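You operate a simulated robot arm through the tools that you are given. There is no shell and no other tool.

The job below is to be done with a simulated robot arm. You get a single attempt, and the scene is never put back.

JOB
Bin the cream tub's dry rice and put a fresh scoop in.
Fine: lid onto the low bench first; grey bin; one short teal scoop from the wooden tray; tub, scoop and lid back.

It is judged by the outcome, as a careful person would: the job done as asked, and still so three seconds after it is handed in. It fails if anything else is knocked over, pushed out of place, dropped, spilled or broken. Lids that push on must go on centred and level and be pressed home; caps that screw on are set level and turned clockwise until they are tight.

ROBOT AND FRAMES
A 7-joint arm with a two-finger parallel gripper, fixed in place. Base frame: the origin is on the floor under the middle of its stand, x ahead of it, y to its left, z up. Lengths are in mm, angles in rad, forces in N, time in s.
It reaches about 1479 mm from its shoulder. Its first joint turns from -2.897 to 2.897 rad. Payload 4.4 kg.
Tool frame: the origin (TCP) lies between the finger pads and is the grasp point; the fingertips stand 23 mm ahead of it; z points along the fingers, y is the line along which they close. The gripper opens to 94 mm. The fingers are 38 mm wide and 10 mm thick; the gripper's body (54 by 96 mm) begins 39 mm behind the TCP.
Orientation is told as [roll, pitch, yaw] about the base's x, y, z axes, in that order, counted from this pose: with the fingers straight down and closing along the base's y, the tool's x points along the base's -x, its y along +y and its z along -z.

CONTROLS
- The arm moves only by the tool arm_command. Its argument "rows" is a list of rows, each a list of 2 entries, a list of its own where there are three numbers: the shift along the tool's x, y, z in units of 40 mm (1.0 is 40 mm), then the turn, a rotation vector about the tool's x, y, z in units of 8 degrees (1.0 is 8 degrees). In form: [[[dx, dy, dz], [wx, wy, wz]], ...]. A call has 1 to 20 rows; each row shifts and turns the commanded pose from where the row before left it, along the tool's axes as they then stand. "claw" is the opening, from 0 (shut) to 1 (fully open), set as the call begins (left out, the last holds). A call with a number of a shift or a turn outside -1 to 1 is refused whole. A row lasts 0.2 s, in which the tool goes at most 50 mm and 0.15 rad; a call with a longer step from one row to the next is refused whole, and so is a gripper value outside its range. Where a pose cannot be reached the arm comes as near as it can. A force on the tool above 90 N (or 10 N above the force at the start of the call, whichever is more), or a blocked arm, ends the call early, and 0.2 s more pass. The fingers move at their own pace (about 72 mm/s each) and stop on an object; they squeeze with about 21 N. The grip force told is the motor's: it shows also when the fingers shut on nothing. Time passes only in rows, and 0.2 s behind the last, so rows that do not move let the fingers close. It gives the time, the measured TCP pose, the force on the tool (base axes), the opening and the grip force at its end, in the units of the frame above (readings bear some noise), with the torque about the TCP (base axes, N m) and any sound that the robot's microphone picked up.
- Cameras (640 x 400 px; columns grow to the right, rows downward): "scene" is fixed at [397.4, -649.8, 1235.2]; the picture's right is [0.70, -0.71, 0.00], its down [-0.44, -0.44, -0.78] and it looks along [0.56, 0.55, -0.62] (base axes); focal length 312 px, centre (320, 200). "wrist" rides on the gripper at [86, 16, -74] in the tool frame; the picture's right is [-0.18, 0.98, 0.00], its down [-0.58, -0.11, -0.81] and it looks along [-0.79, -0.15, 0.59] (tool axes); focal length 243 px, centre (320, 200). There is no depth. A picture from a camera that has moved, and an enlarged one, comes with that camera's place and axes in the base frame and with its lens.
- camera(camera): a new picture of that camera. It takes no simulated time.
- enlarge(camera, box): a new picture of the part [left, top, right, bottom] of that camera's present view, enlarged. It takes no simulated time.
- sign_off(): hands the job in; it is judged then, once.

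Places have to be worked out from the pictures, the camera data and where the tool is seen. Open the gripper and draw the arm clear of the work before you hand the job in, unless the task says otherwise.

The tools are called after "Request:" by a JSON object that holds its "method" and its "body". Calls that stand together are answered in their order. arm_command: Moves the arm, as the interface text tells. Its arguments: {"type":"object","properties":{"rows":{"type":"array","items":{"type":"array"}},"claw":{"type":"number"}},"required":["rows"]} The other tools are called the same way: camera (camera) takes a picture; enlarge (camera, box) takes an enlarged picture of a part of a camera's view; sign_off () hands the job in.

At the start:

```text
clock: 0.0
position: [760.3, -180.3, 953.6]
tool_rot: [0.0, 0.001, 0.0]
wrist_force: [0.0, 0.4, 0.4]
wrist_torque: [0.01, 0.02, 0.0]
width: 93.9
finger_force: 0.1
```

scene: 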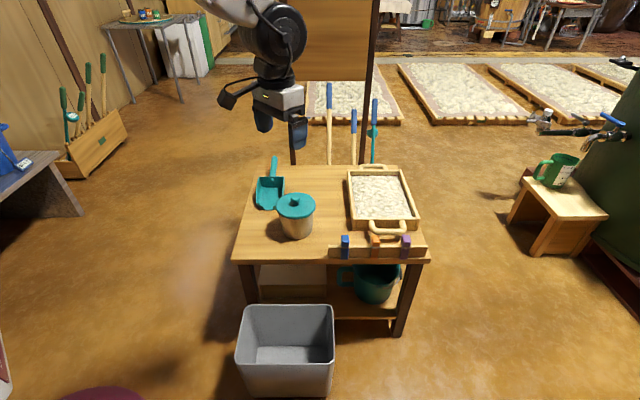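
wrist: 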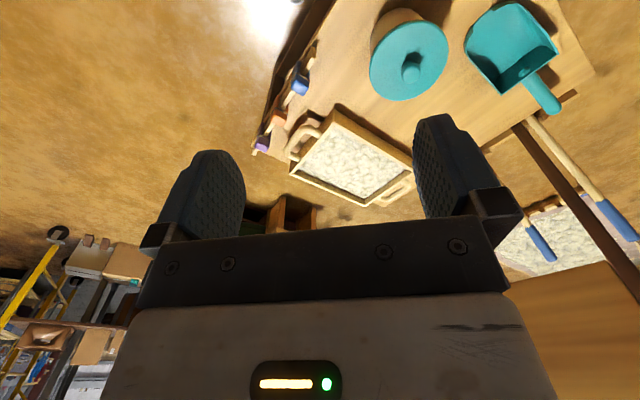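

I'll look at the scene in detail before moving anything.

Request:
{"method": "enlarge", "body": {"camera": "scene", "box": [220, 140, 440, 280]}}

Request:
{"method": "enlarge", "body": {"camera": "scene", "box": [220, 250, 440, 400]}}

Request:
{"method": "enlarge", "body": {"camera": "scene", "box": [480, 80, 640, 280]}}

Request:
{"method": "enlarge", "body": {"camera": "scene", "box": [0, 60, 160, 240]}}

Request:
{"method": "enlarge", "body": {"camera": "wrist", "box": [240, 0, 640, 250]}}

```text
2.86 times, centred on (330, 210) of scene
camera zoom: at [397.4, -649.8, 1235.2], right [0.7, -0.71, 0.0], down [-0.44, -0.44, -0.78], along [0.56, 0.55, -0.62], focal length 892 px, centre (291, 171)
```

zoom: 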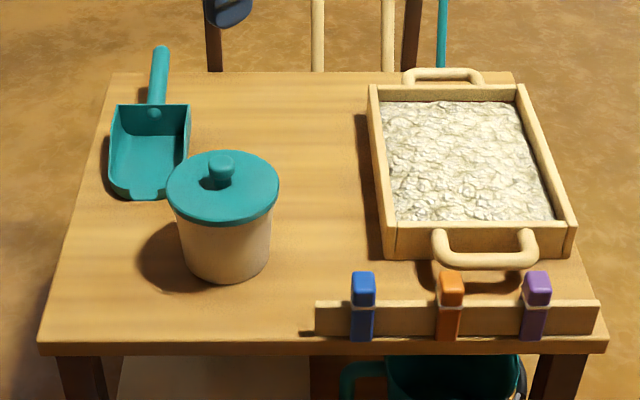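

```text
2.67 times, centred on (330, 325) of scene
camera zoom: at [397.4, -649.8, 1235.2], right [0.7, -0.71, 0.0], down [-0.44, -0.44, -0.78], along [0.56, 0.55, -0.62], focal length 832 px, centre (293, -133)
```

zoom: 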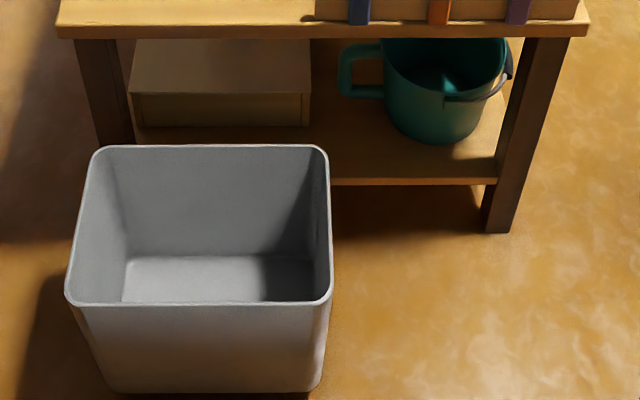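

```text
2.00 times, centred on (560, 180) of scene
camera zoom: at [397.4, -649.8, 1235.2], right [0.7, -0.71, 0.0], down [-0.44, -0.44, -0.78], along [0.56, 0.55, -0.62], focal length 624 px, centre (-160, 240)
```

zoom: 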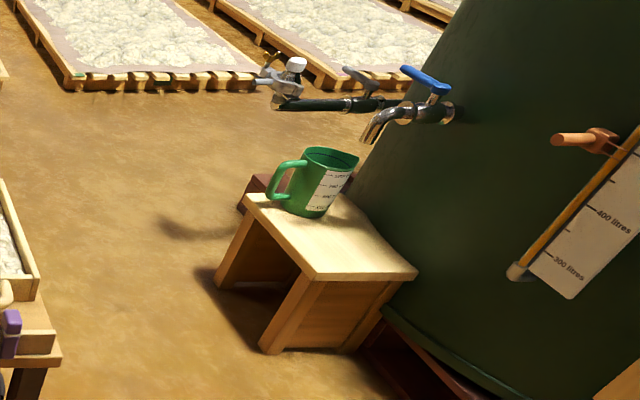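

```text
2.22 times, centred on (80, 150) of scene
camera zoom: at [397.4, -649.8, 1235.2], right [0.7, -0.71, 0.0], down [-0.44, -0.44, -0.78], along [0.56, 0.55, -0.62], focal length 693 px, centre (853, 311)
```

zoom: 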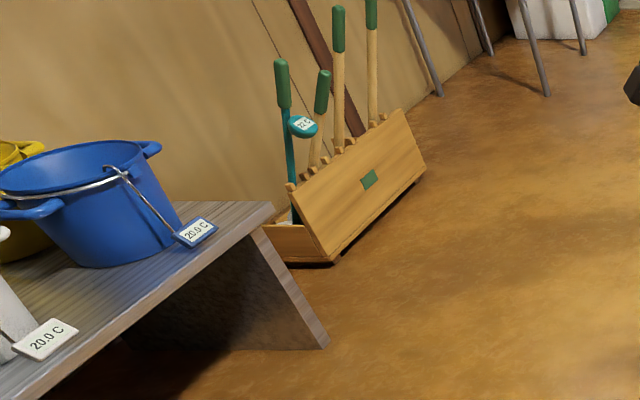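

```text
1.60 times, centred on (440, 125) of wrist
camera zoom: at [673.8, -163.3, 1027.2], right [0.18, 0.98, 0.0], down [0.58, -0.11, 0.81], along [0.79, -0.15, -0.59], focal length 388 px, centre (128, 320)
```

zoom: 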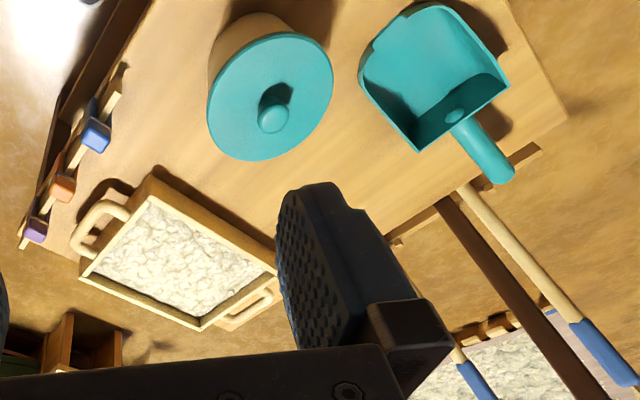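

The knob triangulates from the two views to about [890, -57, 635], so the table top is near z 510. "Low bench" isn't clear yet, so I turn the wrist left in place to look around before touching anything.

Request:
{"method": "arm_command", "body": {"rows": [[[0, 0, 0], [0, 0, -1]], [[0, 0, 0], [0, 0, -1]], [[0, 0, 0], [0, 0, -1]], [[0, 0, 0], [0, 0, -1]], [[0, 0, 0], [0, 0, -1]], [[0, 0, 0], [0, 0, -1]], [[0, 0, 0], [0, 0, -1]], [[0, 0, 0], [0, 0, -1]], [[0, 0, 0], [0, 0, -1]], [[0, 0, 0], [0, 0, -1]], [[0, 0, 0], [0, 0, -1]]]}}

Request:
{"method": "camera", "body": {"camera": "wrist"}}

Request:
{"method": "camera", "body": {"camera": "scene"}}

```text
clock: 2.4
position: [761.3, -180.5, 954.2]
tool_rot: [0.0, 0.001, 1.537]
wrist_force: [-1.0, -0.2, 0.6]
wrist_torque: [-0.01, 0.01, 0.01]
width: 94.0
finger_force: 0.0
```

```text
taken
camera wrist: at [741.4, -265.3, 1027.4], right [-0.98, 0.22, 0.0], down [0.13, 0.58, 0.81], along [0.17, 0.79, -0.59], focal length 243 px, centre (320, 200)
```

wrist: 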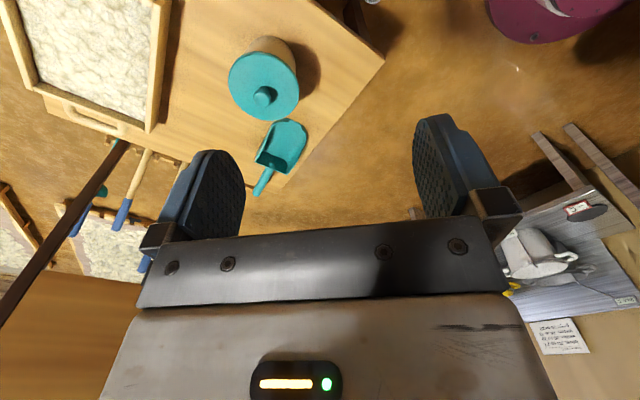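

```text
taken
```

scene: 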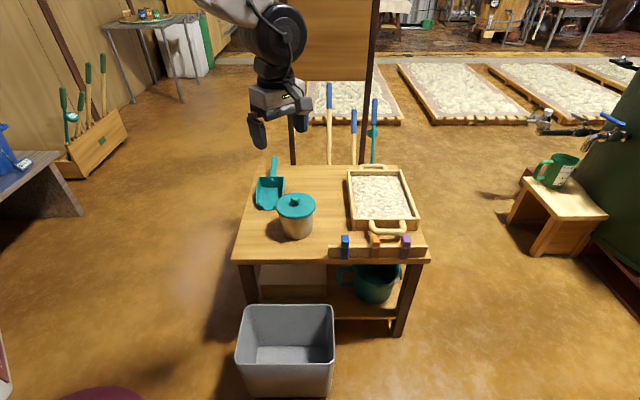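

The gray bench with buckets is far off to the left. I enlarge both it and the work table to compare their heights and clutter.

Request:
{"method": "enlarge", "body": {"camera": "wrist", "box": [480, 100, 640, 400]}}

Request:
{"method": "enlarge", "body": {"camera": "wrist", "box": [0, 0, 400, 220]}}

Request:
{"method": "enlarge", "body": {"camera": "scene", "box": [0, 280, 160, 400]}}

Request:
{"method": "enlarge", "body": {"camera": "scene", "box": [230, 155, 330, 250]}}

Request:
{"method": "enlarge", "body": {"camera": "scene", "box": [320, 155, 440, 275]}}

```text
1.33 times, centred on (560, 250) of wrist
camera zoom: at [741.4, -265.3, 1027.4], right [-0.98, 0.22, 0.0], down [0.13, 0.58, 0.81], along [0.17, 0.79, -0.59], focal length 324 px, centre (0, 133)
```

zoom: 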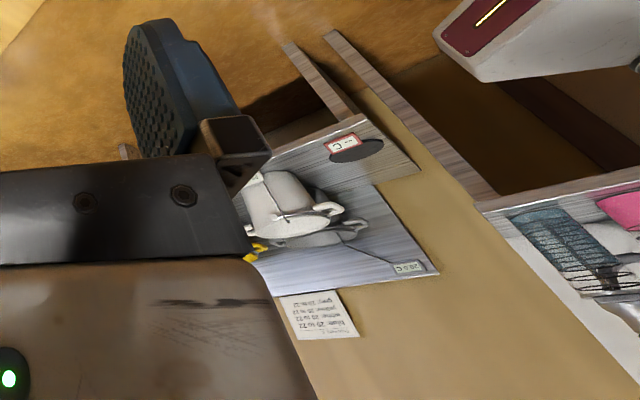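

```text
1.60 times, centred on (200, 110) of wrist
camera zoom: at [741.4, -265.3, 1027.4], right [-0.98, 0.22, 0.0], down [0.13, 0.58, 0.81], along [0.17, 0.79, -0.59], focal length 388 px, centre (512, 344)
```

zoom: 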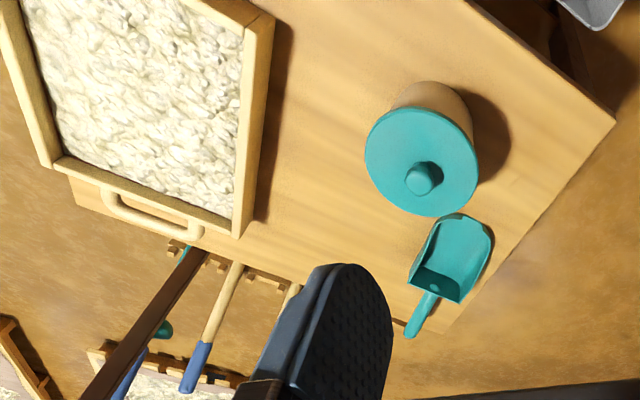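

```text
3.33 times, centred on (80, 340) of scene
camera zoom: at [397.4, -649.8, 1235.2], right [0.7, -0.71, 0.0], down [-0.44, -0.44, -0.78], along [0.56, 0.55, -0.62], focal length 1040 px, centre (1120, -267)
```

zoom: 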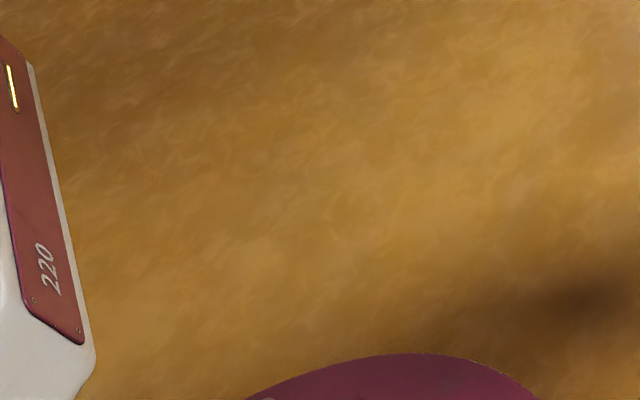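

```text
4.21 times, centred on (280, 202) of scene
camera zoom: at [397.4, -649.8, 1235.2], right [0.7, -0.71, 0.0], down [-0.44, -0.44, -0.78], along [0.56, 0.55, -0.62], focal length 1314 px, centre (488, 190)
```

zoom: 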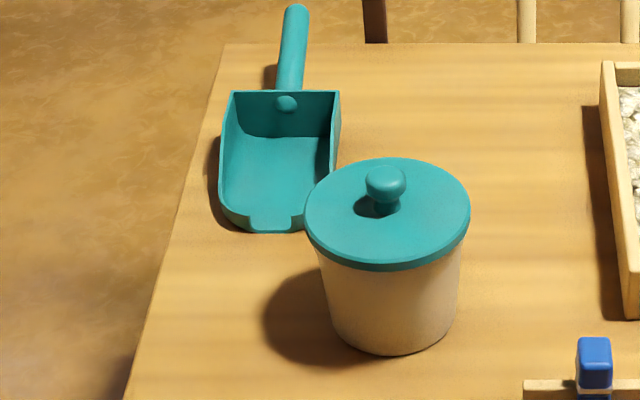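

```text
3.33 times, centred on (380, 215) of scene
camera zoom: at [397.4, -649.8, 1235.2], right [0.7, -0.71, 0.0], down [-0.44, -0.44, -0.78], along [0.56, 0.55, -0.62], focal length 1040 px, centre (120, 150)
```

zoom: 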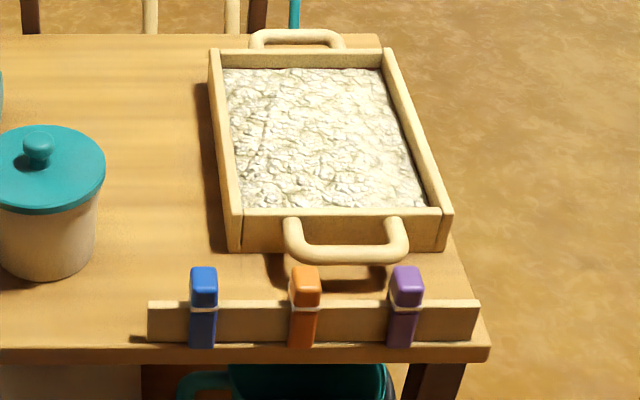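

The gray bench is crammed with buckets and is background clutter. The 510 mm work table is the low bench that holds the tub, scoop and tray, with clear space behind the tub. I turn back to yaw 0 and move above the tub for a close look.

Request:
{"method": "arm_command", "body": {"rows": [[[0, 0, 0], [0, 0, 1]], [[0, 0, 0], [0, 0, 1]], [[0, 0, 0], [0, 0, 1]], [[0, 0, 0], [0, 0, 1]], [[0, 0, 0], [0, 0, 1]], [[0, 0, 0], [0, 0, 1]], [[0, 0, 0], [0, 0, 1]], [[0, 0, 0], [0, 0, 1]], [[0, 0, 0], [0, 0, 1]], [[0, 0, 0], [0, 0, 1]], [[0, 0, 0], [0, 0, 1]], [[-0.406, 0.384, 0.6], [0, 0, 0]], [[-0.406, 0.384, 0.6], [0, 0, 0]], [[-0.406, 0.384, 0.6], [0, 0, 0]], [[-0.406, 0.384, 0.6], [0, 0, 0]], [[-0.406, 0.384, 0.6], [0, 0, 0]], [[-0.406, 0.384, 0.6], [0, 0, 0]], [[-0.406, 0.384, 0.6], [0, 0, 0]], [[-0.406, 0.384, 0.6], [0, 0, 0]]]}}

Request:
{"method": "camera", "body": {"camera": "wrist"}}

Request:
{"method": "enlarge", "body": {"camera": "scene", "box": [230, 130, 350, 250]}}

```text
clock: 6.4
position: [891.3, -57.0, 762.3]
tool_rot: [-0.001, -0.002, 0.001]
wrist_force: [0.2, -0.2, 0.3]
wrist_torque: [-0.02, 0.0, 0.02]
width: 94.0
finger_force: 0.1
```

```text
taken
camera wrist: at [805.2, -39.6, 836.8], right [0.18, 0.98, 0.0], down [0.58, -0.11, 0.81], along [0.79, -0.15, -0.59], focal length 243 px, centre (320, 200)
```

wrist: 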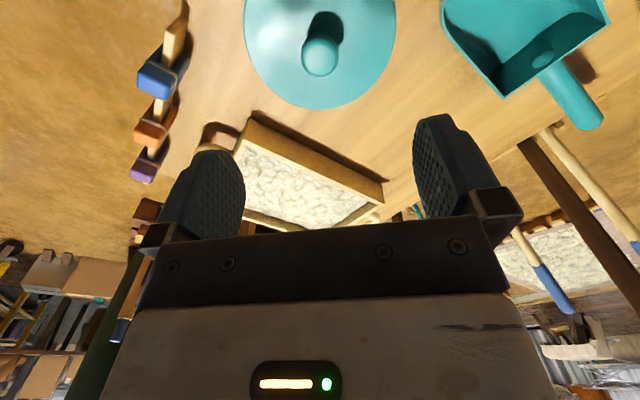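

```text
3.33 times, centred on (290, 190) of scene
camera zoom: at [397.4, -649.8, 1235.2], right [0.7, -0.71, 0.0], down [-0.44, -0.44, -0.78], along [0.56, 0.55, -0.62], focal length 1040 px, centre (420, 233)
```

zoom: 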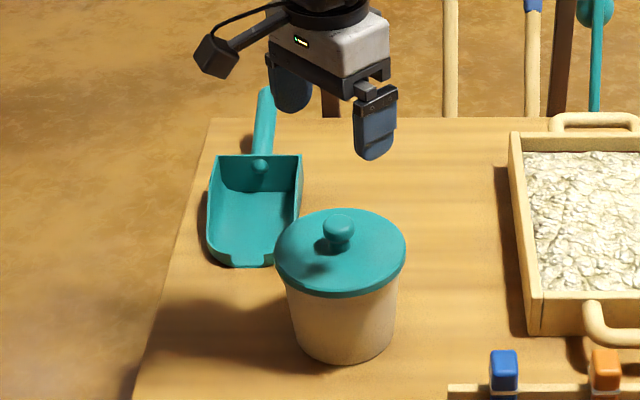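

The knob sits on the column through the TCP at about [891, -57, 630], and the lid top is near z 604. I descend open to z≈632 around the knob, and the fingers close after that.

Request:
{"method": "arm_command", "body": {"rows": [[[0, 0, 0.7], [0, 0, 0]], [[0, 0, 0.7], [0, 0, 0]], [[0, 0, 0.7], [0, 0, 0]], [[0, 0, 0.6], [0, 0, 0]], [[0, 0, 0.35], [0, 0, 0]], [[0, 0, 0.2], [0, 0, 0]]], "claw": 1}}

Request:
{"method": "camera", "body": {"camera": "wrist"}}

Request:
{"method": "enlarge", "body": {"camera": "scene", "box": [230, 140, 350, 260]}}

```text
clock: 7.8
position: [890.5, -57.7, 634.8]
tool_rot: [-0.001, -0.003, -0.001]
wrist_force: [-5.7, 0.0, 27.5]
wrist_torque: [0.06, 0.36, 0.03]
width: 94.0
finger_force: 0.0
```

```text
taken
camera wrist: at [803.7, -40.9, 708.3], right [0.18, 0.98, 0.0], down [0.58, -0.11, 0.81], along [0.79, -0.15, -0.59], focal length 243 px, centre (320, 200)
```

wrist: 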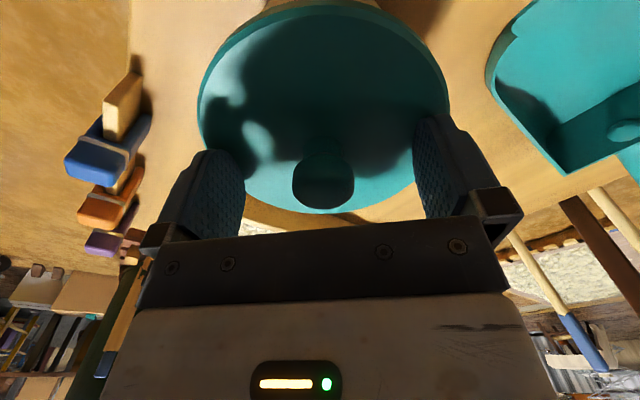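

```text
3.33 times, centred on (290, 200) of scene
camera zoom: at [397.4, -649.8, 1235.2], right [0.7, -0.71, 0.0], down [-0.44, -0.44, -0.78], along [0.56, 0.55, -0.62], focal length 1040 px, centre (420, 200)
```

zoom: 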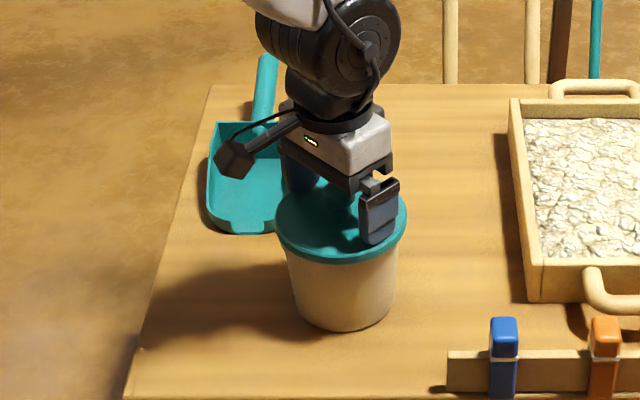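

The fingertips touch the lid at 27 N, which puts the lid top at z≈612, and the knob is centred between the fingers. I back off 3 mm and close on the knob.

Request:
{"method": "arm_command", "body": {"rows": [[[0, 0, -0.09], [0, 0, 0]], [[0, 0, 0], [0, 0, 0]]], "claw": 1}}

Request:
{"method": "arm_command", "body": {"rows": [[[0, 0, 0], [0, 0, 0]], [[0, 0, 0], [0, 0, 0]], [[0, 0, 0], [0, 0, 0]], [[0, 0, 0], [0, 0, 0]], [[0, 0, 0], [0, 0, 0]]], "claw": 0}}

Request:
{"method": "camera", "body": {"camera": "wrist"}}

Request:
{"method": "enlarge", "body": {"camera": "scene", "box": [230, 140, 350, 260]}}

```text
clock: 8.4
position: [887.7, -58.1, 636.0]
tool_rot: [0.0, 0.0, -0.001]
wrist_force: [2.2, -0.5, 4.6]
wrist_torque: [0.01, -0.04, 0.03]
width: 94.0
finger_force: 0.0
```

```text
clock: 9.6
position: [889.7, -58.4, 635.6]
tool_rot: [0.0, 0.0, -0.001]
wrist_force: [0.1, -0.3, -0.3]
wrist_torque: [0.0, 0.0, 0.02]
width: 28.9
finger_force: 20.7
```

```text
taken
camera wrist: at [802.9, -40.9, 709.1], right [0.18, 0.98, 0.0], down [0.58, -0.11, 0.81], along [0.79, -0.15, -0.59], focal length 243 px, centre (320, 200)
```

wrist: 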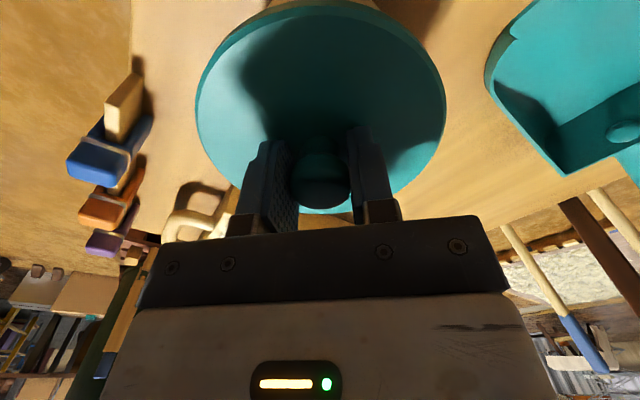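

```text
3.33 times, centred on (290, 200) of scene
camera zoom: at [397.4, -649.8, 1235.2], right [0.7, -0.71, 0.0], down [-0.44, -0.44, -0.78], along [0.56, 0.55, -0.62], focal length 1040 px, centre (420, 200)
```

zoom: 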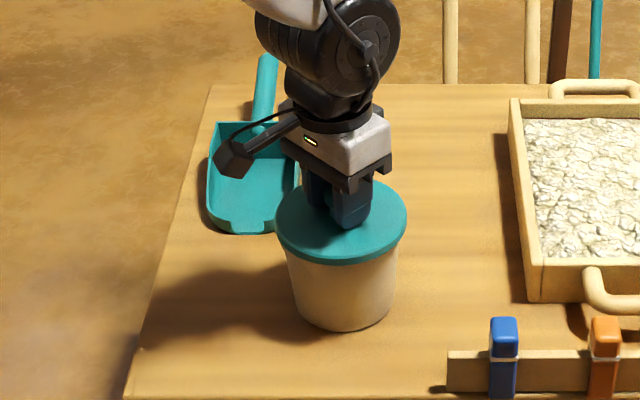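

The knob is gripped: 28.9 mm wide at 20.7 N. I lift slowly and watch the force to see whether the lid comes off and leaves the tub.

Request:
{"method": "arm_command", "body": {"rows": [[[0, 0, -0.06], [0, 0, 0]], [[0, 0, -0.06], [0, 0, 0]], [[0, 0, -0.06], [0, 0, 0]], [[0, 0, -0.06], [0, 0, 0]]], "claw": 0}}

Request:
{"method": "enlarge", "body": {"camera": "scene", "box": [230, 140, 350, 260]}}

```text
clock: 10.6
position: [889.8, -57.9, 642.8]
tool_rot: [0.0, 0.0, -0.001]
wrist_force: [0.1, 0.1, -0.6]
wrist_torque: [-0.01, -0.03, 0.01]
width: 28.6
finger_force: 20.9
```

```text
3.33 times, centred on (290, 200) of scene
camera zoom: at [397.4, -649.8, 1235.2], right [0.7, -0.71, 0.0], down [-0.44, -0.44, -0.78], along [0.56, 0.55, -0.62], focal length 1040 px, centre (420, 200)
```

zoom: 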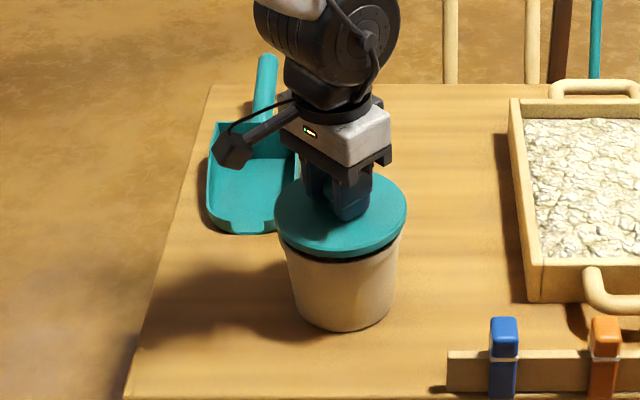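

The lid came free with almost no force and the tub stayed put. I raise it and carry it to the clear area behind the tub, around [1067, 43].

Request:
{"method": "arm_command", "body": {"rows": [[[0, 0, -0.3], [0, 0, 0]], [[0, 0, -0.6], [0, 0, 0]], [[0, 0, -0.8], [0, 0, 0]], [[0, 0, -0.8], [0, 0, 0]], [[-0.4, 0.23, 0], [0, 0, 0]], [[-0.72, 0.41, 0], [0, 0, 0]], [[-0.8, 0.456, 0], [0, 0, 0]], [[-0.8, 0.456, 0], [0, 0, 0]], [[-0.8, 0.456, 0], [0, 0, 0]], [[-0.5, 0.285, 0], [0, 0, 0]], [[-0.4, 0.23, 0], [0, 0, 0]], [[0, 0, 0], [0, 0, 0]]], "claw": 0}}

Request:
{"method": "camera", "body": {"camera": "scene"}}

Request:
{"method": "camera", "body": {"camera": "wrist"}}

Request:
{"method": "enlarge", "body": {"camera": "scene", "box": [230, 120, 370, 260]}}

```text
clock: 13.2
position: [1067.9, 44.5, 743.5]
tool_rot: [-0.001, -0.001, 0.0]
wrist_force: [0.5, 0.3, -1.1]
wrist_torque: [0.03, -0.01, 0.01]
width: 28.7
finger_force: 20.6
```

```text
taken
```

scene: 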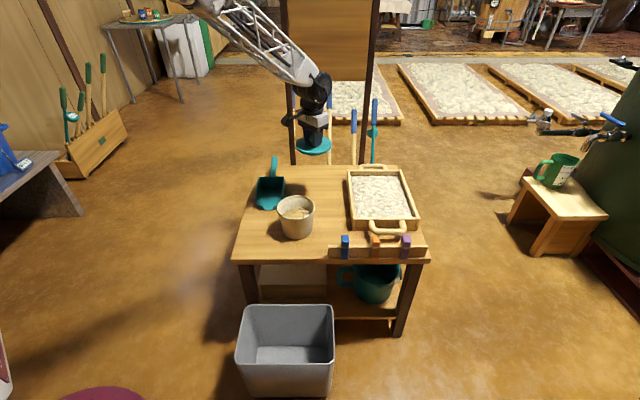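

```text
taken
camera wrist: at [981.1, 60.2, 816.9], right [0.18, 0.98, 0.0], down [0.58, -0.11, 0.81], along [0.79, -0.15, -0.59], focal length 243 px, centre (320, 200)
```

wrist: 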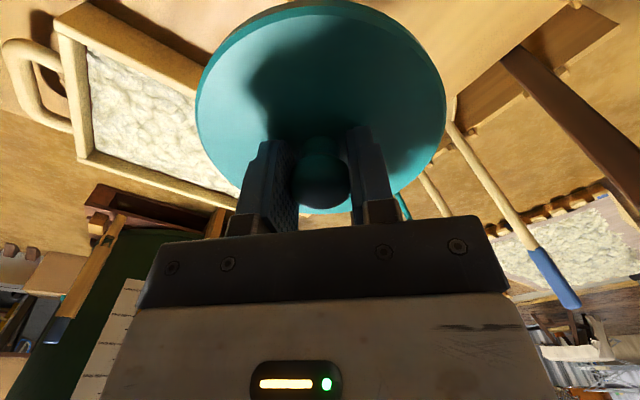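

```text
2.86 times, centred on (300, 190) of scene
camera zoom: at [397.4, -649.8, 1235.2], right [0.7, -0.71, 0.0], down [-0.44, -0.44, -0.78], along [0.56, 0.55, -0.62], focal length 892 px, centre (377, 229)
```

zoom: 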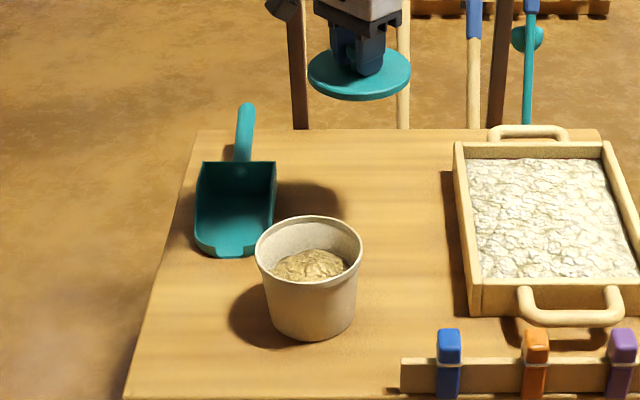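

The dry rice is visible in the open tub. Below the lid is clear bench, so I lower most of the way and then go in small steps until it touches.

Request:
{"method": "arm_command", "body": {"rows": [[[0, 0, 0.5], [0, 0, 0]], [[0, 0, 0.8], [0, 0, 0]], [[0, 0, 0.8], [0, 0, 0]], [[0, 0, 0.8], [0, 0, 0]], [[0, 0, 0.8], [0, 0, 0]], [[0, 0, 0.5], [0, 0, 0]], [[0, 0, 0.25], [0, 0, 0]], [[0, 0, 0], [0, 0, 0]]], "claw": 0}}

Request:
{"method": "enlarge", "body": {"camera": "scene", "box": [260, 110, 400, 250]}}

```text
clock: 15.0
position: [1065.7, 43.7, 566.1]
tool_rot: [-0.001, -0.002, 0.0]
wrist_force: [0.4, 0.2, -0.7]
wrist_torque: [0.02, 0.01, 0.0]
width: 28.6
finger_force: 21.0
```

```text
2.86 times, centred on (330, 180) of scene
camera zoom: at [397.4, -649.8, 1235.2], right [0.7, -0.71, 0.0], down [-0.44, -0.44, -0.78], along [0.56, 0.55, -0.62], focal length 892 px, centre (291, 257)
```

zoom: 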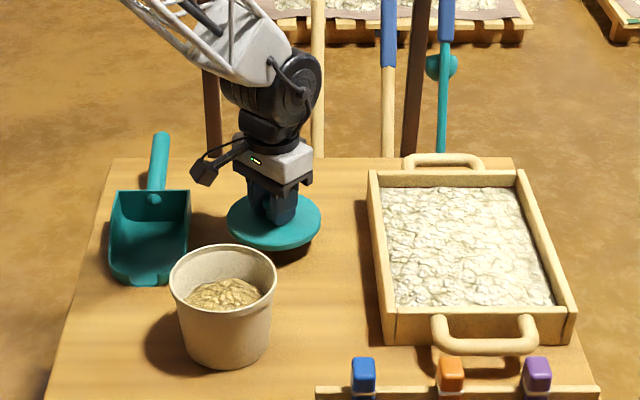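

The lid hangs above clear bench, clear of the scoop, tub and tray. I continue down in 4 mm steps.

Request:
{"method": "arm_command", "body": {"rows": [[[0, 0, 0.1], [0, 0, 0]], [[0, 0, 0.1], [0, 0, 0]], [[0, 0, 0.1], [0, 0, 0]], [[0, 0, 0], [0, 0, 0]]], "claw": 0}}

Request:
{"method": "arm_command", "body": {"rows": [[[0, 0, 0.05], [0, 0, 0]], [[0, 0, 0.05], [0, 0, 0]], [[0, 0, 0], [0, 0, 0]]], "claw": 0}}

```text
clock: 16.0
position: [1066.7, 44.7, 554.9]
tool_rot: [0.001, 0.0, 0.0]
wrist_force: [0.3, -0.6, -0.6]
wrist_torque: [0.0, -0.01, 0.02]
width: 28.5
finger_force: 21.2
```

```text
clock: 16.8
position: [1064.9, 43.7, 551.5]
tool_rot: [0.001, -0.001, 0.001]
wrist_force: [0.2, -0.2, -0.5]
wrist_torque: [0.0, 0.0, 0.02]
width: 28.4
finger_force: 20.5
```

No contact yet at z 551.5. I keep lowering in 2 mm steps.

Request:
{"method": "arm_command", "body": {"rows": [[[0, 0, 0.05], [0, 0, 0]], [[0, 0, 0.05], [0, 0, 0]], [[0, 0, 0], [0, 0, 0]]], "claw": 0}}

Request:
{"method": "enlarge", "body": {"camera": "scene", "box": [290, 160, 350, 220]}}

```text
clock: 17.6
position: [1067.1, 43.5, 546.9]
tool_rot: [-0.001, 0.0, -0.001]
wrist_force: [0.1, -1.2, -0.6]
wrist_torque: [-0.01, -0.02, 0.02]
width: 28.8
finger_force: 21.1
```

```text
6.67 times, centred on (320, 190) of scene
camera zoom: at [397.4, -649.8, 1235.2], right [0.7, -0.71, 0.0], down [-0.44, -0.44, -0.78], along [0.56, 0.55, -0.62], focal length 2080 px, centre (320, 267)
```

zoom: 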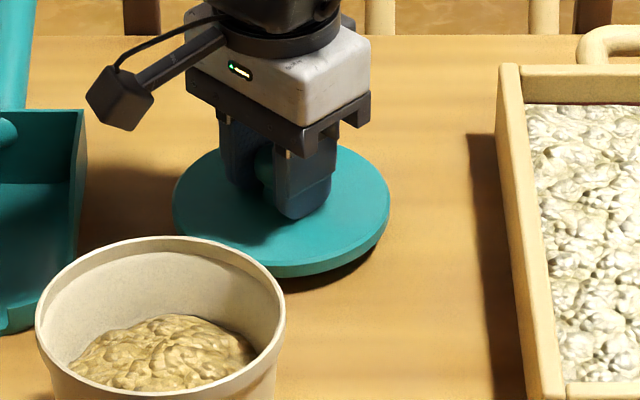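

A thin shadow gap remains under the lid. I lower a few more millimetres.

Request:
{"method": "arm_command", "body": {"rows": [[[0, 0, 0.05], [0, 0, 0]], [[0, 0, 0.05], [0, 0, 0]], [[0, 0, 0], [0, 0, 0]]], "claw": 0}}

Request:
{"method": "enlarge", "body": {"camera": "scene", "box": [290, 160, 350, 220]}}

```text
clock: 18.4
position: [1067.0, 45.0, 545.0]
tool_rot: [-0.001, -0.001, -0.001]
wrist_force: [-4.0, -0.4, 23.6]
wrist_torque: [-0.03, 0.33, 0.0]
width: 28.9
finger_force: 20.5
```

```text
6.67 times, centred on (320, 190) of scene
camera zoom: at [397.4, -649.8, 1235.2], right [0.7, -0.71, 0.0], down [-0.44, -0.44, -0.78], along [0.56, 0.55, -0.62], focal length 2080 px, centre (320, 267)
```

zoom: 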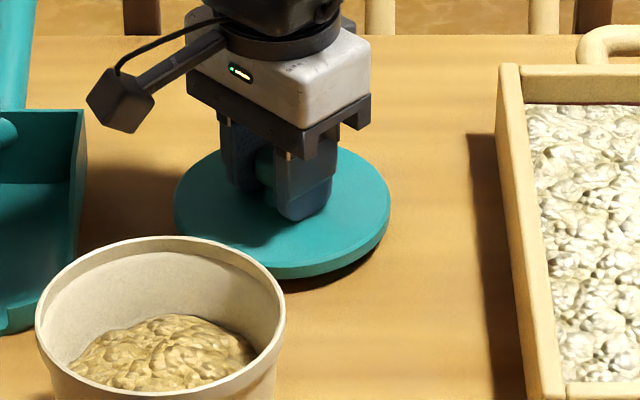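

Contact at 23.6 N: the lid rests on the bench. I ease off the pressure, open the fingers and rise straight up.

Request:
{"method": "arm_command", "body": {"rows": [[[0, 0, -0.03], [0, 0, 0]], [[0, 0, 0], [0, 0, 0]]], "claw": 0}}

Request:
{"method": "arm_command", "body": {"rows": [[[0, 0, 0], [0, 0, 0]], [[0, 0, 0], [0, 0, 0]], [[0, 0, 0], [0, 0, 0]], [[0, 0, -0.3], [0, 0, 0]], [[0, 0, -0.6], [0, 0, 0]], [[0, 0, -0.8], [0, 0, 0]], [[0, 0, -0.9], [0, 0, 0]], [[0, 0, -0.9], [0, 0, 0]], [[0, 0, -0.9], [0, 0, 0]], [[0, 0, -0.8], [0, 0, 0]]], "claw": 0.75}}

Request:
{"method": "camera", "body": {"camera": "wrist"}}

Request:
{"method": "enlarge", "body": {"camera": "scene", "box": [240, 150, 360, 260]}}

```text
clock: 19.0
position: [1068.5, 45.2, 544.7]
tool_rot: [-0.001, -0.002, 0.0]
wrist_force: [8.0, 1.9, 20.6]
wrist_torque: [0.03, -0.34, -0.04]
width: 28.6
finger_force: 21.1
```

```text
clock: 21.2
position: [1065.5, 43.4, 750.9]
tool_rot: [0.001, 0.001, -0.001]
wrist_force: [-0.4, -0.6, -0.4]
wrist_torque: [0.01, 0.02, -0.01]
width: 70.5
finger_force: 0.1
```

```text
taken
camera wrist: at [979.5, 60.9, 825.5], right [0.18, 0.98, 0.0], down [0.58, -0.11, 0.81], along [0.79, -0.15, -0.59], focal length 243 px, centre (320, 200)
```

wrist: 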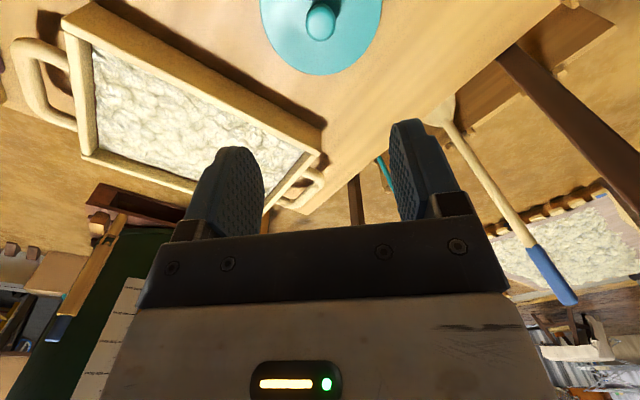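

```text
3.64 times, centred on (300, 205) of scene
camera zoom: at [397.4, -649.8, 1235.2], right [0.7, -0.71, 0.0], down [-0.44, -0.44, -0.78], along [0.56, 0.55, -0.62], focal length 1135 px, centre (393, 182)
```

zoom: 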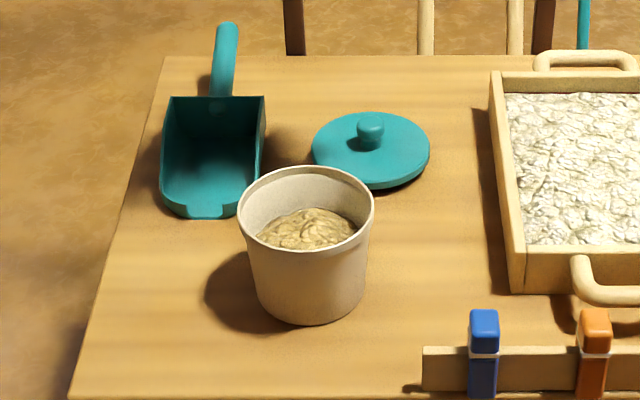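

The lid is resting flat on the bench. Next I position the wrist camera for a close look at the tub's rim, wall and fill level.

Request:
{"method": "arm_command", "body": {"rows": [[[0.8, -0.3, 0], [0, 0, 0]], [[0.8, -0.3, 0], [0, 0, 0]], [[0.8, -0.3, 0], [0, 0, 0]], [[0.8, -0.3, 0], [0, 0, 0]], [[0.8, -0.3, 0], [0, 0, 0]], [[0.8, -0.3, 0], [0, 0, 0]], [[0.8, -0.3, 0], [0, 0, 0]], [[0.8, -0.1, 0], [0, 0, 0]], [[0.5, 0, 0], [0, 0, 0]]], "claw": 1}}

Request:
{"method": "camera", "body": {"camera": "wrist"}}

Request:
{"method": "enlarge", "body": {"camera": "wrist", "box": [230, 0, 420, 160]}}

Request:
{"method": "enlarge", "body": {"camera": "scene", "box": [265, 185, 330, 245]}}

```text
clock: 23.2
position: [790.6, -44.6, 752.6]
tool_rot: [-0.001, 0.001, 0.0]
wrist_force: [-0.1, -0.3, 0.2]
wrist_torque: [0.01, 0.0, 0.01]
width: 94.3
finger_force: 0.0
```

```text
taken
camera wrist: at [703.4, -27.6, 825.6], right [0.18, 0.98, 0.0], down [0.58, -0.11, 0.81], along [0.79, -0.15, -0.59], focal length 243 px, centre (320, 200)
```

wrist: 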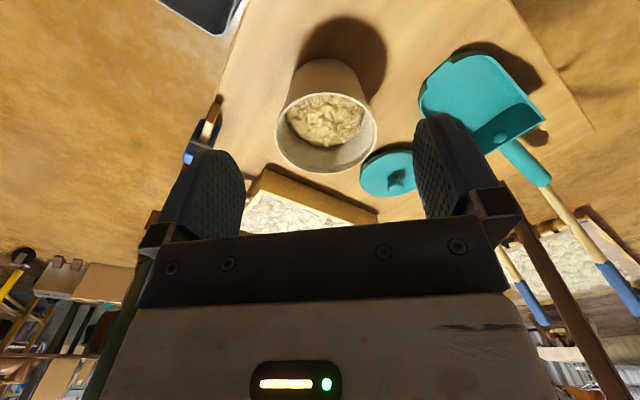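

```text
2.50 times, centred on (325, 80) of wrist
camera zoom: at [703.4, -27.6, 825.6], right [0.18, 0.98, 0.0], down [0.58, -0.11, 0.81], along [0.79, -0.15, -0.59], focal length 606 px, centre (308, 500)
```

zoom: 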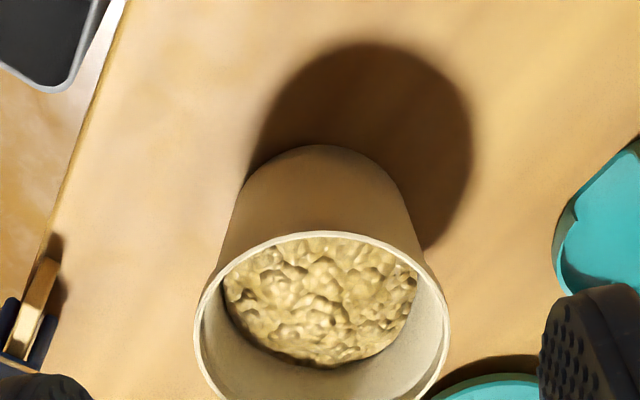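

```text
6.67 times, centred on (298, 215) of scene
camera zoom: at [397.4, -649.8, 1235.2], right [0.7, -0.71, 0.0], down [-0.44, -0.44, -0.78], along [0.56, 0.55, -0.62], focal length 2080 px, centre (470, 100)
```

zoom: 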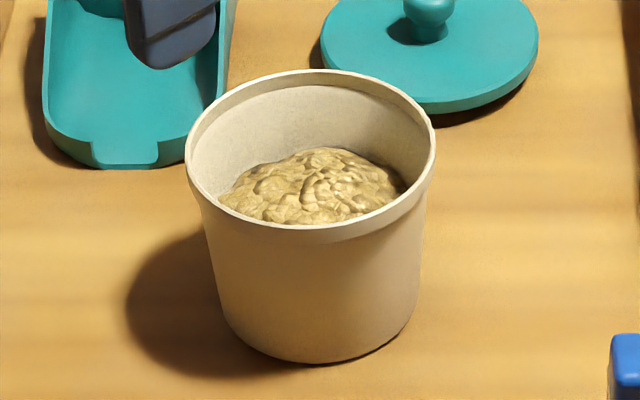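

The tub measures about 119 mm at the rim and 94 mm at the base, so it can't be gripped across and I'll have to pinch the wall at the rim. Before doing that I rehearse the pour over the bin empty-handed, starting by moving above the bin and yawing to match the table.

Request:
{"method": "arm_command", "body": {"rows": [[[0.327, -0.701, 0.4125], [0, 0, 0]], [[0.327, -0.701, 0.4125], [0, 0, 0]], [[0.327, -0.701, 0.4125], [0, 0, 0]], [[0.327, -0.701, 0.4125], [0, 0, 0]], [[0.327, -0.701, 0.4125], [0, 0, 0]], [[0.327, -0.701, 0.4125], [0, 0, 0]], [[0.327, -0.701, 0.4125], [0, 0, 0]], [[0.327, -0.701, 0.4125], [0, 0, 0]], [[0, 0, 0], [0, 0, 0.944]], [[0, 0, 0], [0, 0, 0.944]], [[0, 0, 0], [0, 0, 0.944]], [[0, 0, 0], [0, 0, 0.944]], [[0, 0, 0], [0, 0, 0.944]], [[0, 0, 0], [0, 0, 0.944]], [[0, 0, 0], [0, 0, 0]]], "claw": 1}}

Request:
{"method": "camera", "body": {"camera": "wrist"}}

Request:
{"method": "camera", "body": {"camera": "scene"}}

```text
clock: 26.4
position: [685.6, -267.4, 620.7]
tool_rot: [-0.001, 0.001, -0.792]
wrist_force: [-0.6, 0.1, 0.1]
wrist_torque: [0.01, -0.02, 0.01]
width: 94.2
finger_force: 0.0
```

```text
taken
camera wrist: at [636.0, -194.3, 694.3], right [0.83, 0.56, 0.0], down [0.33, -0.49, 0.81], along [0.45, -0.67, -0.59], focal length 243 px, centre (320, 200)
```

wrist: 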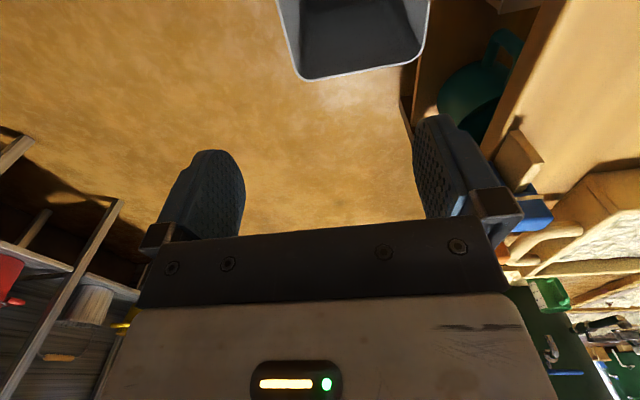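

```text
taken
```

scene: 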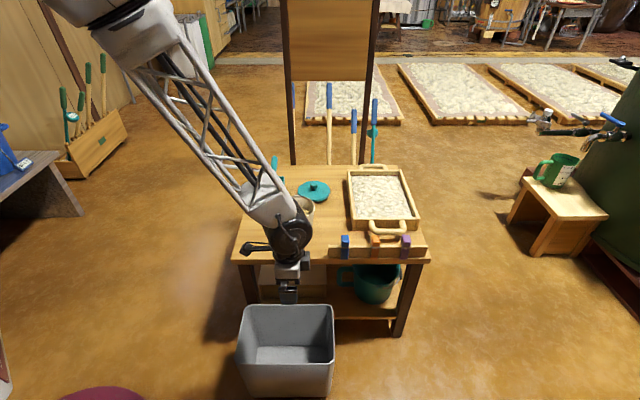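

The bin view agrees with my estimate: centre near [690, -210], rim around z 280. I lower to pour height and try the pre-tilt of 30° about tool y.

Request:
{"method": "arm_command", "body": {"rows": [[[0, -0.25, 0.9], [0, 0, 0]], [[0, 0, 0.95], [0, 0, 0]], [[0, 0, 0.95], [0, 0, 0]], [[0, 0, 0.95], [0, 0, 0]], [[0, 0, 0.95], [0, 0, 0]], [[0, 0, 0], [0, 0.9375, 0]], [[0, 0, 0], [0, 0.9375, 0]], [[0, 0, 0], [0, 0.9375, 0]], [[0, 0, 0], [0, 0.9375, 0]], [[0, 0, 0], [0, 0, 0]]], "claw": 1}}

Request:
{"method": "camera", "body": {"camera": "scene"}}

```text
clock: 28.6
position: [678.2, -275.5, 431.9]
tool_rot: [0.002, 0.524, -0.792]
wrist_force: [0.5, 0.5, -0.6]
wrist_torque: [-0.01, 0.01, 0.0]
width: 94.0
finger_force: 0.2
```

```text
taken
```

scene: 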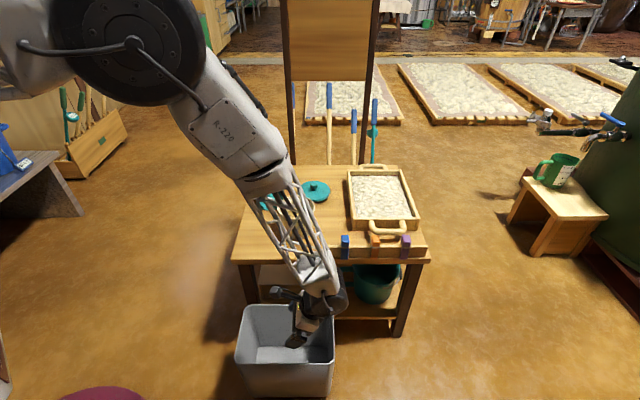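

The pre-tilt pose is reached. I rehearse the tipping rotation in two halves, checking reachability and clearance between them.

Request:
{"method": "arm_command", "body": {"rows": [[[0, 0, 0], [0, -0.95, 0]], [[0, 0, 0], [0, -0.95, 0]], [[0, 0, 0], [0, -0.95, 0]], [[0, 0, 0], [0, -0.95, 0]], [[0, 0, 0], [0, -0.95, 0]], [[0, 0, 0], [0, -0.95, 0]], [[0, 0, 0], [0, -0.95, 0]], [[0, 0, 0], [0, -0.95, 0]], [[0, 0, 0], [0, -0.95, 0]], [[0, 0, 0], [0, 0, 0]]], "claw": 1}}

Request:
{"method": "camera", "body": {"camera": "scene"}}

```text
clock: 30.8
position: [676.4, -277.1, 431.6]
tool_rot: [-0.029, -0.58, -0.784]
wrist_force: [-0.3, 1.0, 1.2]
wrist_torque: [-0.01, 0.01, -0.02]
width: 94.1
finger_force: 0.0
out of reach, approached as far as the arm can: row 8
```

```text
taken
```

scene: 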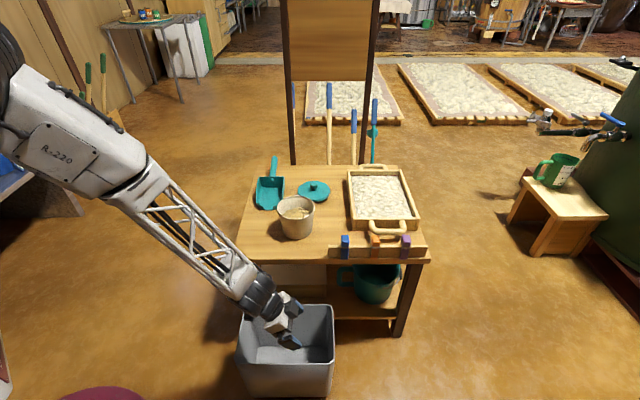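

Tipping away from the base runs out of wrist travel at about 33°. Folding the tool back toward the base should have far more range, so I return upright, shift to the left part of the bin and rehearse that direction.

Request:
{"method": "arm_command", "body": {"rows": [[[0, 0, 0], [0, 0.96, 0]], [[0, 0, 0], [0, 0.96, 0]], [[0, 0, 0], [0, 0.96, 0]], [[0, 0, 0], [0, 0.96, 0]], [[0, 0, 0], [0, 0.96, 0]], [[0.73, 0, 0], [0, 0, 0]], [[0.73, 0, 0], [0, 0, 0]], [[0, 0, 0], [0, 0.95, 0]], [[0, 0, 0], [0, 0.95, 0]], [[0, 0, 0], [0, 0.95, 0]], [[0, 0, 0], [0, 0.95, 0]], [[0, 0, 0], [0, 0.95, 0]], [[0, 0, 0], [0, 0.95, 0]], [[0, 0, 0], [0, 0.95, 0]], [[0, 0, 0], [0, 0.95, 0]], [[0, 0, 0], [0, 0, 0]]], "claw": 1}}

Request:
{"method": "camera", "body": {"camera": "scene"}}

Request:
{"method": "camera", "body": {"camera": "wrist"}}

```text
clock: 34.2
position: [642.1, -245.5, 435.9]
tool_rot: [-0.112, 1.037, -0.902]
wrist_force: [-1.3, -0.2, 0.0]
wrist_torque: [0.01, -0.01, -0.04]
width: 94.0
finger_force: 0.1
out of reach, approached as far as the arm can: row 4, 5
```

```text
taken
```

scene: 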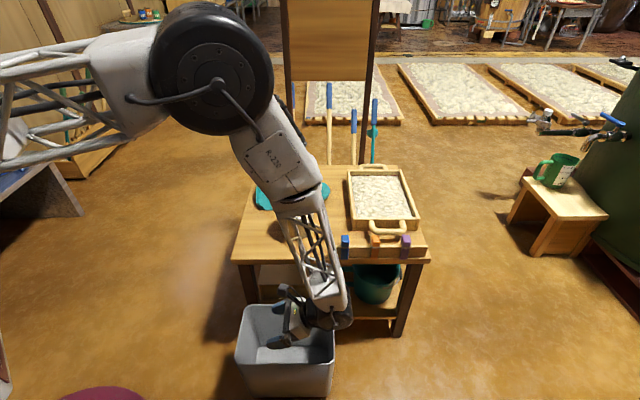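

```text
taken
camera wrist: at [672.9, -244.5, 545.8], right [0.76, 0.61, -0.21], down [0.6, -0.79, -0.09], along [-0.22, -0.06, -0.97], focal length 243 px, centre (320, 200)
```

wrist: 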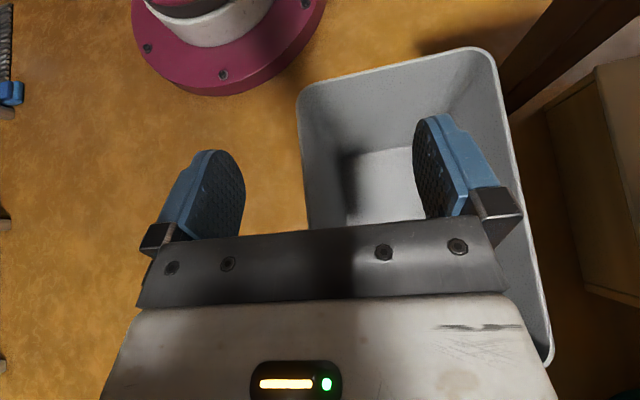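

The pose is lagging or slightly off. I hold still for a moment and read it again.

Request:
{"method": "arm_command", "body": {"rows": [[[0, 0, 0], [0, 0, 0]], [[0, 0, 0], [0, 0, 0]], [[0, 0, 0], [0, 0, 0]]], "claw": 1}}

Request:
{"method": "camera", "body": {"camera": "scene"}}

```text
clock: 35.0
position: [642.8, -245.7, 435.7]
tool_rot: [-0.112, 1.036, -0.899]
wrist_force: [0.2, -0.8, 0.1]
wrist_torque: [0.03, -0.02, -0.03]
width: 93.8
finger_force: 0.0
```

```text
taken
```

scene: 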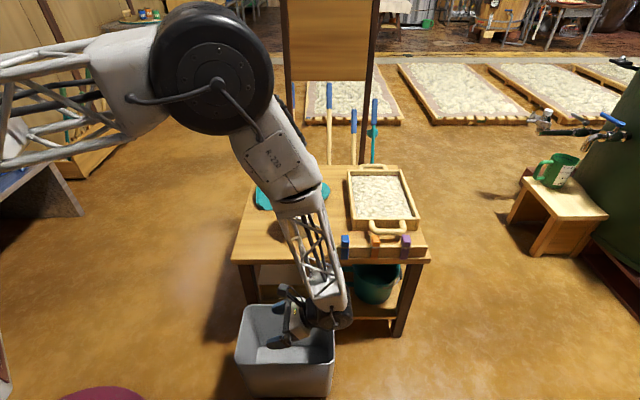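

Rows that can't be reached re-base the pose, which explains the small offset. I continue the fold-back test to see how far it goes.

Request:
{"method": "arm_command", "body": {"rows": [[[0, 0, 0], [0, 0.95, 0]], [[0, 0, 0], [0, 0.95, 0]], [[0, 0, 0], [0, 0.95, 0]], [[0, 0, 0], [0, 0.95, 0]], [[0, 0, 0], [0, 0.95, 0]], [[0, 0, 0], [0, 0.95, 0]], [[0, 0, 0], [0, 0.95, 0]], [[0, 0, 0], [0, 0, 0]]], "claw": 1}}

Request:
{"method": "camera", "body": {"camera": "scene"}}

Request:
{"method": "camera", "body": {"camera": "wrist"}}

```text
clock: 36.8
position: [643.6, -245.1, 435.0]
tool_rot: [-2.929, 1.301, 2.542]
wrist_force: [1.0, 0.3, -0.4]
wrist_torque: [-0.03, 0.0, 0.01]
width: 94.0
finger_force: 0.1
out of reach, approached as far as the arm can: row 7
```

```text
taken
```

scene: 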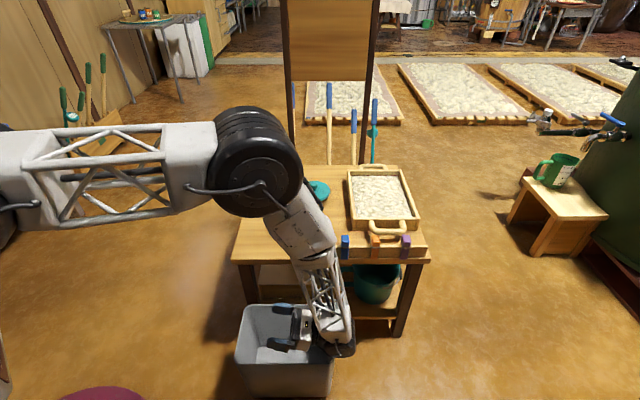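

```text
taken
camera wrist: at [722.7, -300.0, 497.5], right [0.67, 0.71, -0.23], down [0.32, -0.56, -0.77], along [-0.67, 0.43, -0.6], focal length 243 px, centre (320, 200)
```

wrist: 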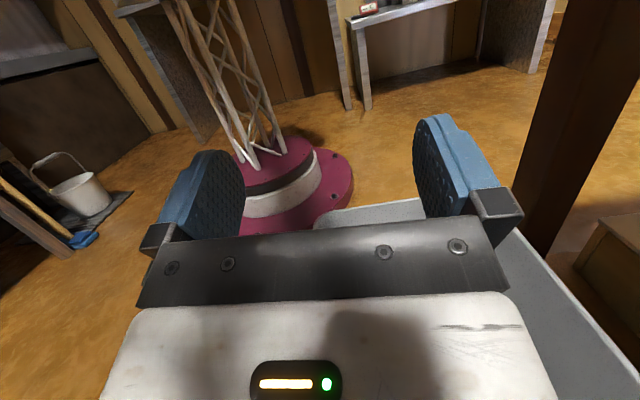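

Folding back reaches about 105° past vertical. With a 30° pre-tilt the other way at the grasp, that gives roughly 135° of tip, which is enough to empty the tub. I reverse the rotation to return upright.

Request:
{"method": "arm_command", "body": {"rows": [[[0, 0, 0], [0, -0.95, 0]], [[0, 0, 0], [0, -0.95, 0]], [[0, 0, 0], [0, -0.95, 0]], [[0, 0, 0], [0, -0.95, 0]], [[0, 0, 0], [0, -0.95, 0]], [[0, 0, 0], [0, -0.95, 0]], [[0, 0, 0], [0, -0.95, 0]], [[0, 0, 0], [0, -0.95, 0]], [[0, 0, 0], [0, -0.95, 0]], [[0, 0, 0], [0, -0.95, 0]], [[0, 0, 0], [0, -0.95, 0]], [[0, 0, 0], [0, -0.95, 0]], [[0, 0, 0], [0, 0, 0]]], "claw": 1}}

```text
clock: 39.6
position: [642.2, -245.1, 434.9]
tool_rot: [-0.059, 0.244, -0.816]
wrist_force: [0.4, 0.2, 0.8]
wrist_torque: [-0.02, -0.01, 0.0]
width: 93.8
finger_force: 0.1
```

Upright again with small residual angles. I raise clear of the bin and level the tool.

Request:
{"method": "arm_command", "body": {"rows": [[[0.24, 0, -0.96], [0, 0, 0]], [[0.24, 0, -0.96], [0, 0, 0]], [[0.24, 0, -0.96], [0, 0, 0]], [[0.24, 0, -0.96], [0, 0, 0]], [[0.24, 0, -0.96], [0, 0, 0]], [[0.24, 0, -0.96], [0, 0, 0]], [[0, 0, 0], [0, -0.875, 0]], [[0, 0, 0], [0, -0.875, 0]], [[0, 0, 0], [0, 0, 0]]], "claw": 1}}

```text
clock: 41.6
position: [652.0, -235.2, 672.4]
tool_rot: [-0.056, -0.002, -0.803]
wrist_force: [1.1, 0.6, -0.1]
wrist_torque: [-0.01, -0.01, 0.02]
width: 94.0
finger_force: 0.1
```

The tool is nearly level. I move above the front side of the tub's rim, near [848, -98, 700], and set the pinch orientation: 13° lean to match the wall and 30° pre-tilt, with the jaws half open.

Request:
{"method": "arm_command", "body": {"rows": [[[-0.133, 0.846, -0.1], [0, 0, 0]], [[-0.133, 0.846, -0.1], [0, 0, 0]], [[-0.133, 0.846, -0.1], [0, 0, 0]], [[-0.133, 0.846, -0.1], [0, 0, 0]], [[-0.133, 0.846, -0.1], [0, 0, 0]], [[-0.133, 0.846, -0.1], [0, 0, 0]], [[-0.133, 0.846, -0.1], [0, 0, 0]], [[0, 0, 0], [0, 0, -0.09]], [[0, 0, 0], [-0.675, 0, 0]], [[0, 0, 0], [-0.675, 0, 0]], [[0, 0, 0], [-0.675, 0, 0]], [[0, 0, 0], [0, -0.9375, 0]], [[0, 0, 0], [0, -0.9375, 0]], [[0, 0, 0], [0, -0.9375, 0]], [[0, 0, 0], [0, -0.9375, 0]], [[0, 0, 0], [0, 0, 0]]], "claw": 0.47}}

Request:
{"method": "camera", "body": {"camera": "wrist"}}

Request:
{"method": "enlarge", "body": {"camera": "scene", "box": [230, 130, 370, 260]}}

```text
clock: 45.0
position: [851.2, -97.9, 690.7]
tool_rot: [0.265, -0.513, -0.921]
wrist_force: [0.8, -0.5, 3.2]
wrist_torque: [0.07, 0.19, -0.06]
width: 44.2
finger_force: 0.1
```

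```text
taken
camera wrist: at [780.4, -9.7, 713.6], right [0.78, 0.55, 0.31], down [-0.17, -0.3, 0.94], along [0.61, -0.78, -0.14], focal length 243 px, centre (320, 200)
```

wrist: 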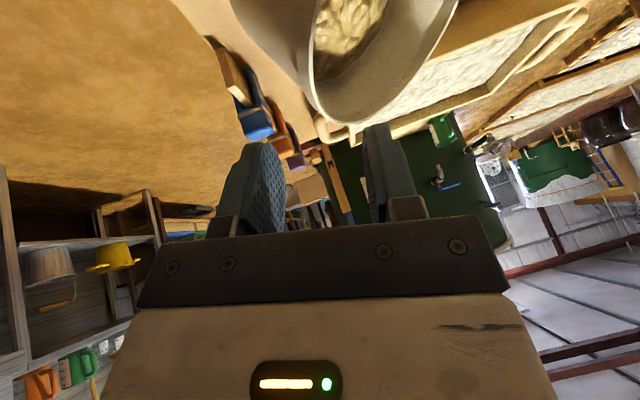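

```text
3.08 times, centred on (300, 195) of scene
camera zoom: at [397.4, -649.8, 1235.2], right [0.7, -0.71, 0.0], down [-0.44, -0.44, -0.78], along [0.56, 0.55, -0.62], focal length 960 px, centre (382, 215)
```

zoom: 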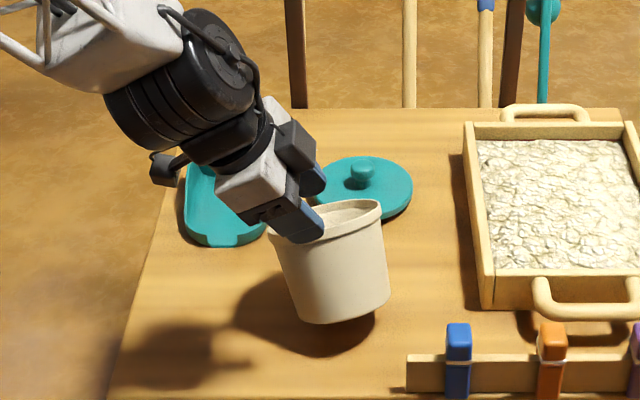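

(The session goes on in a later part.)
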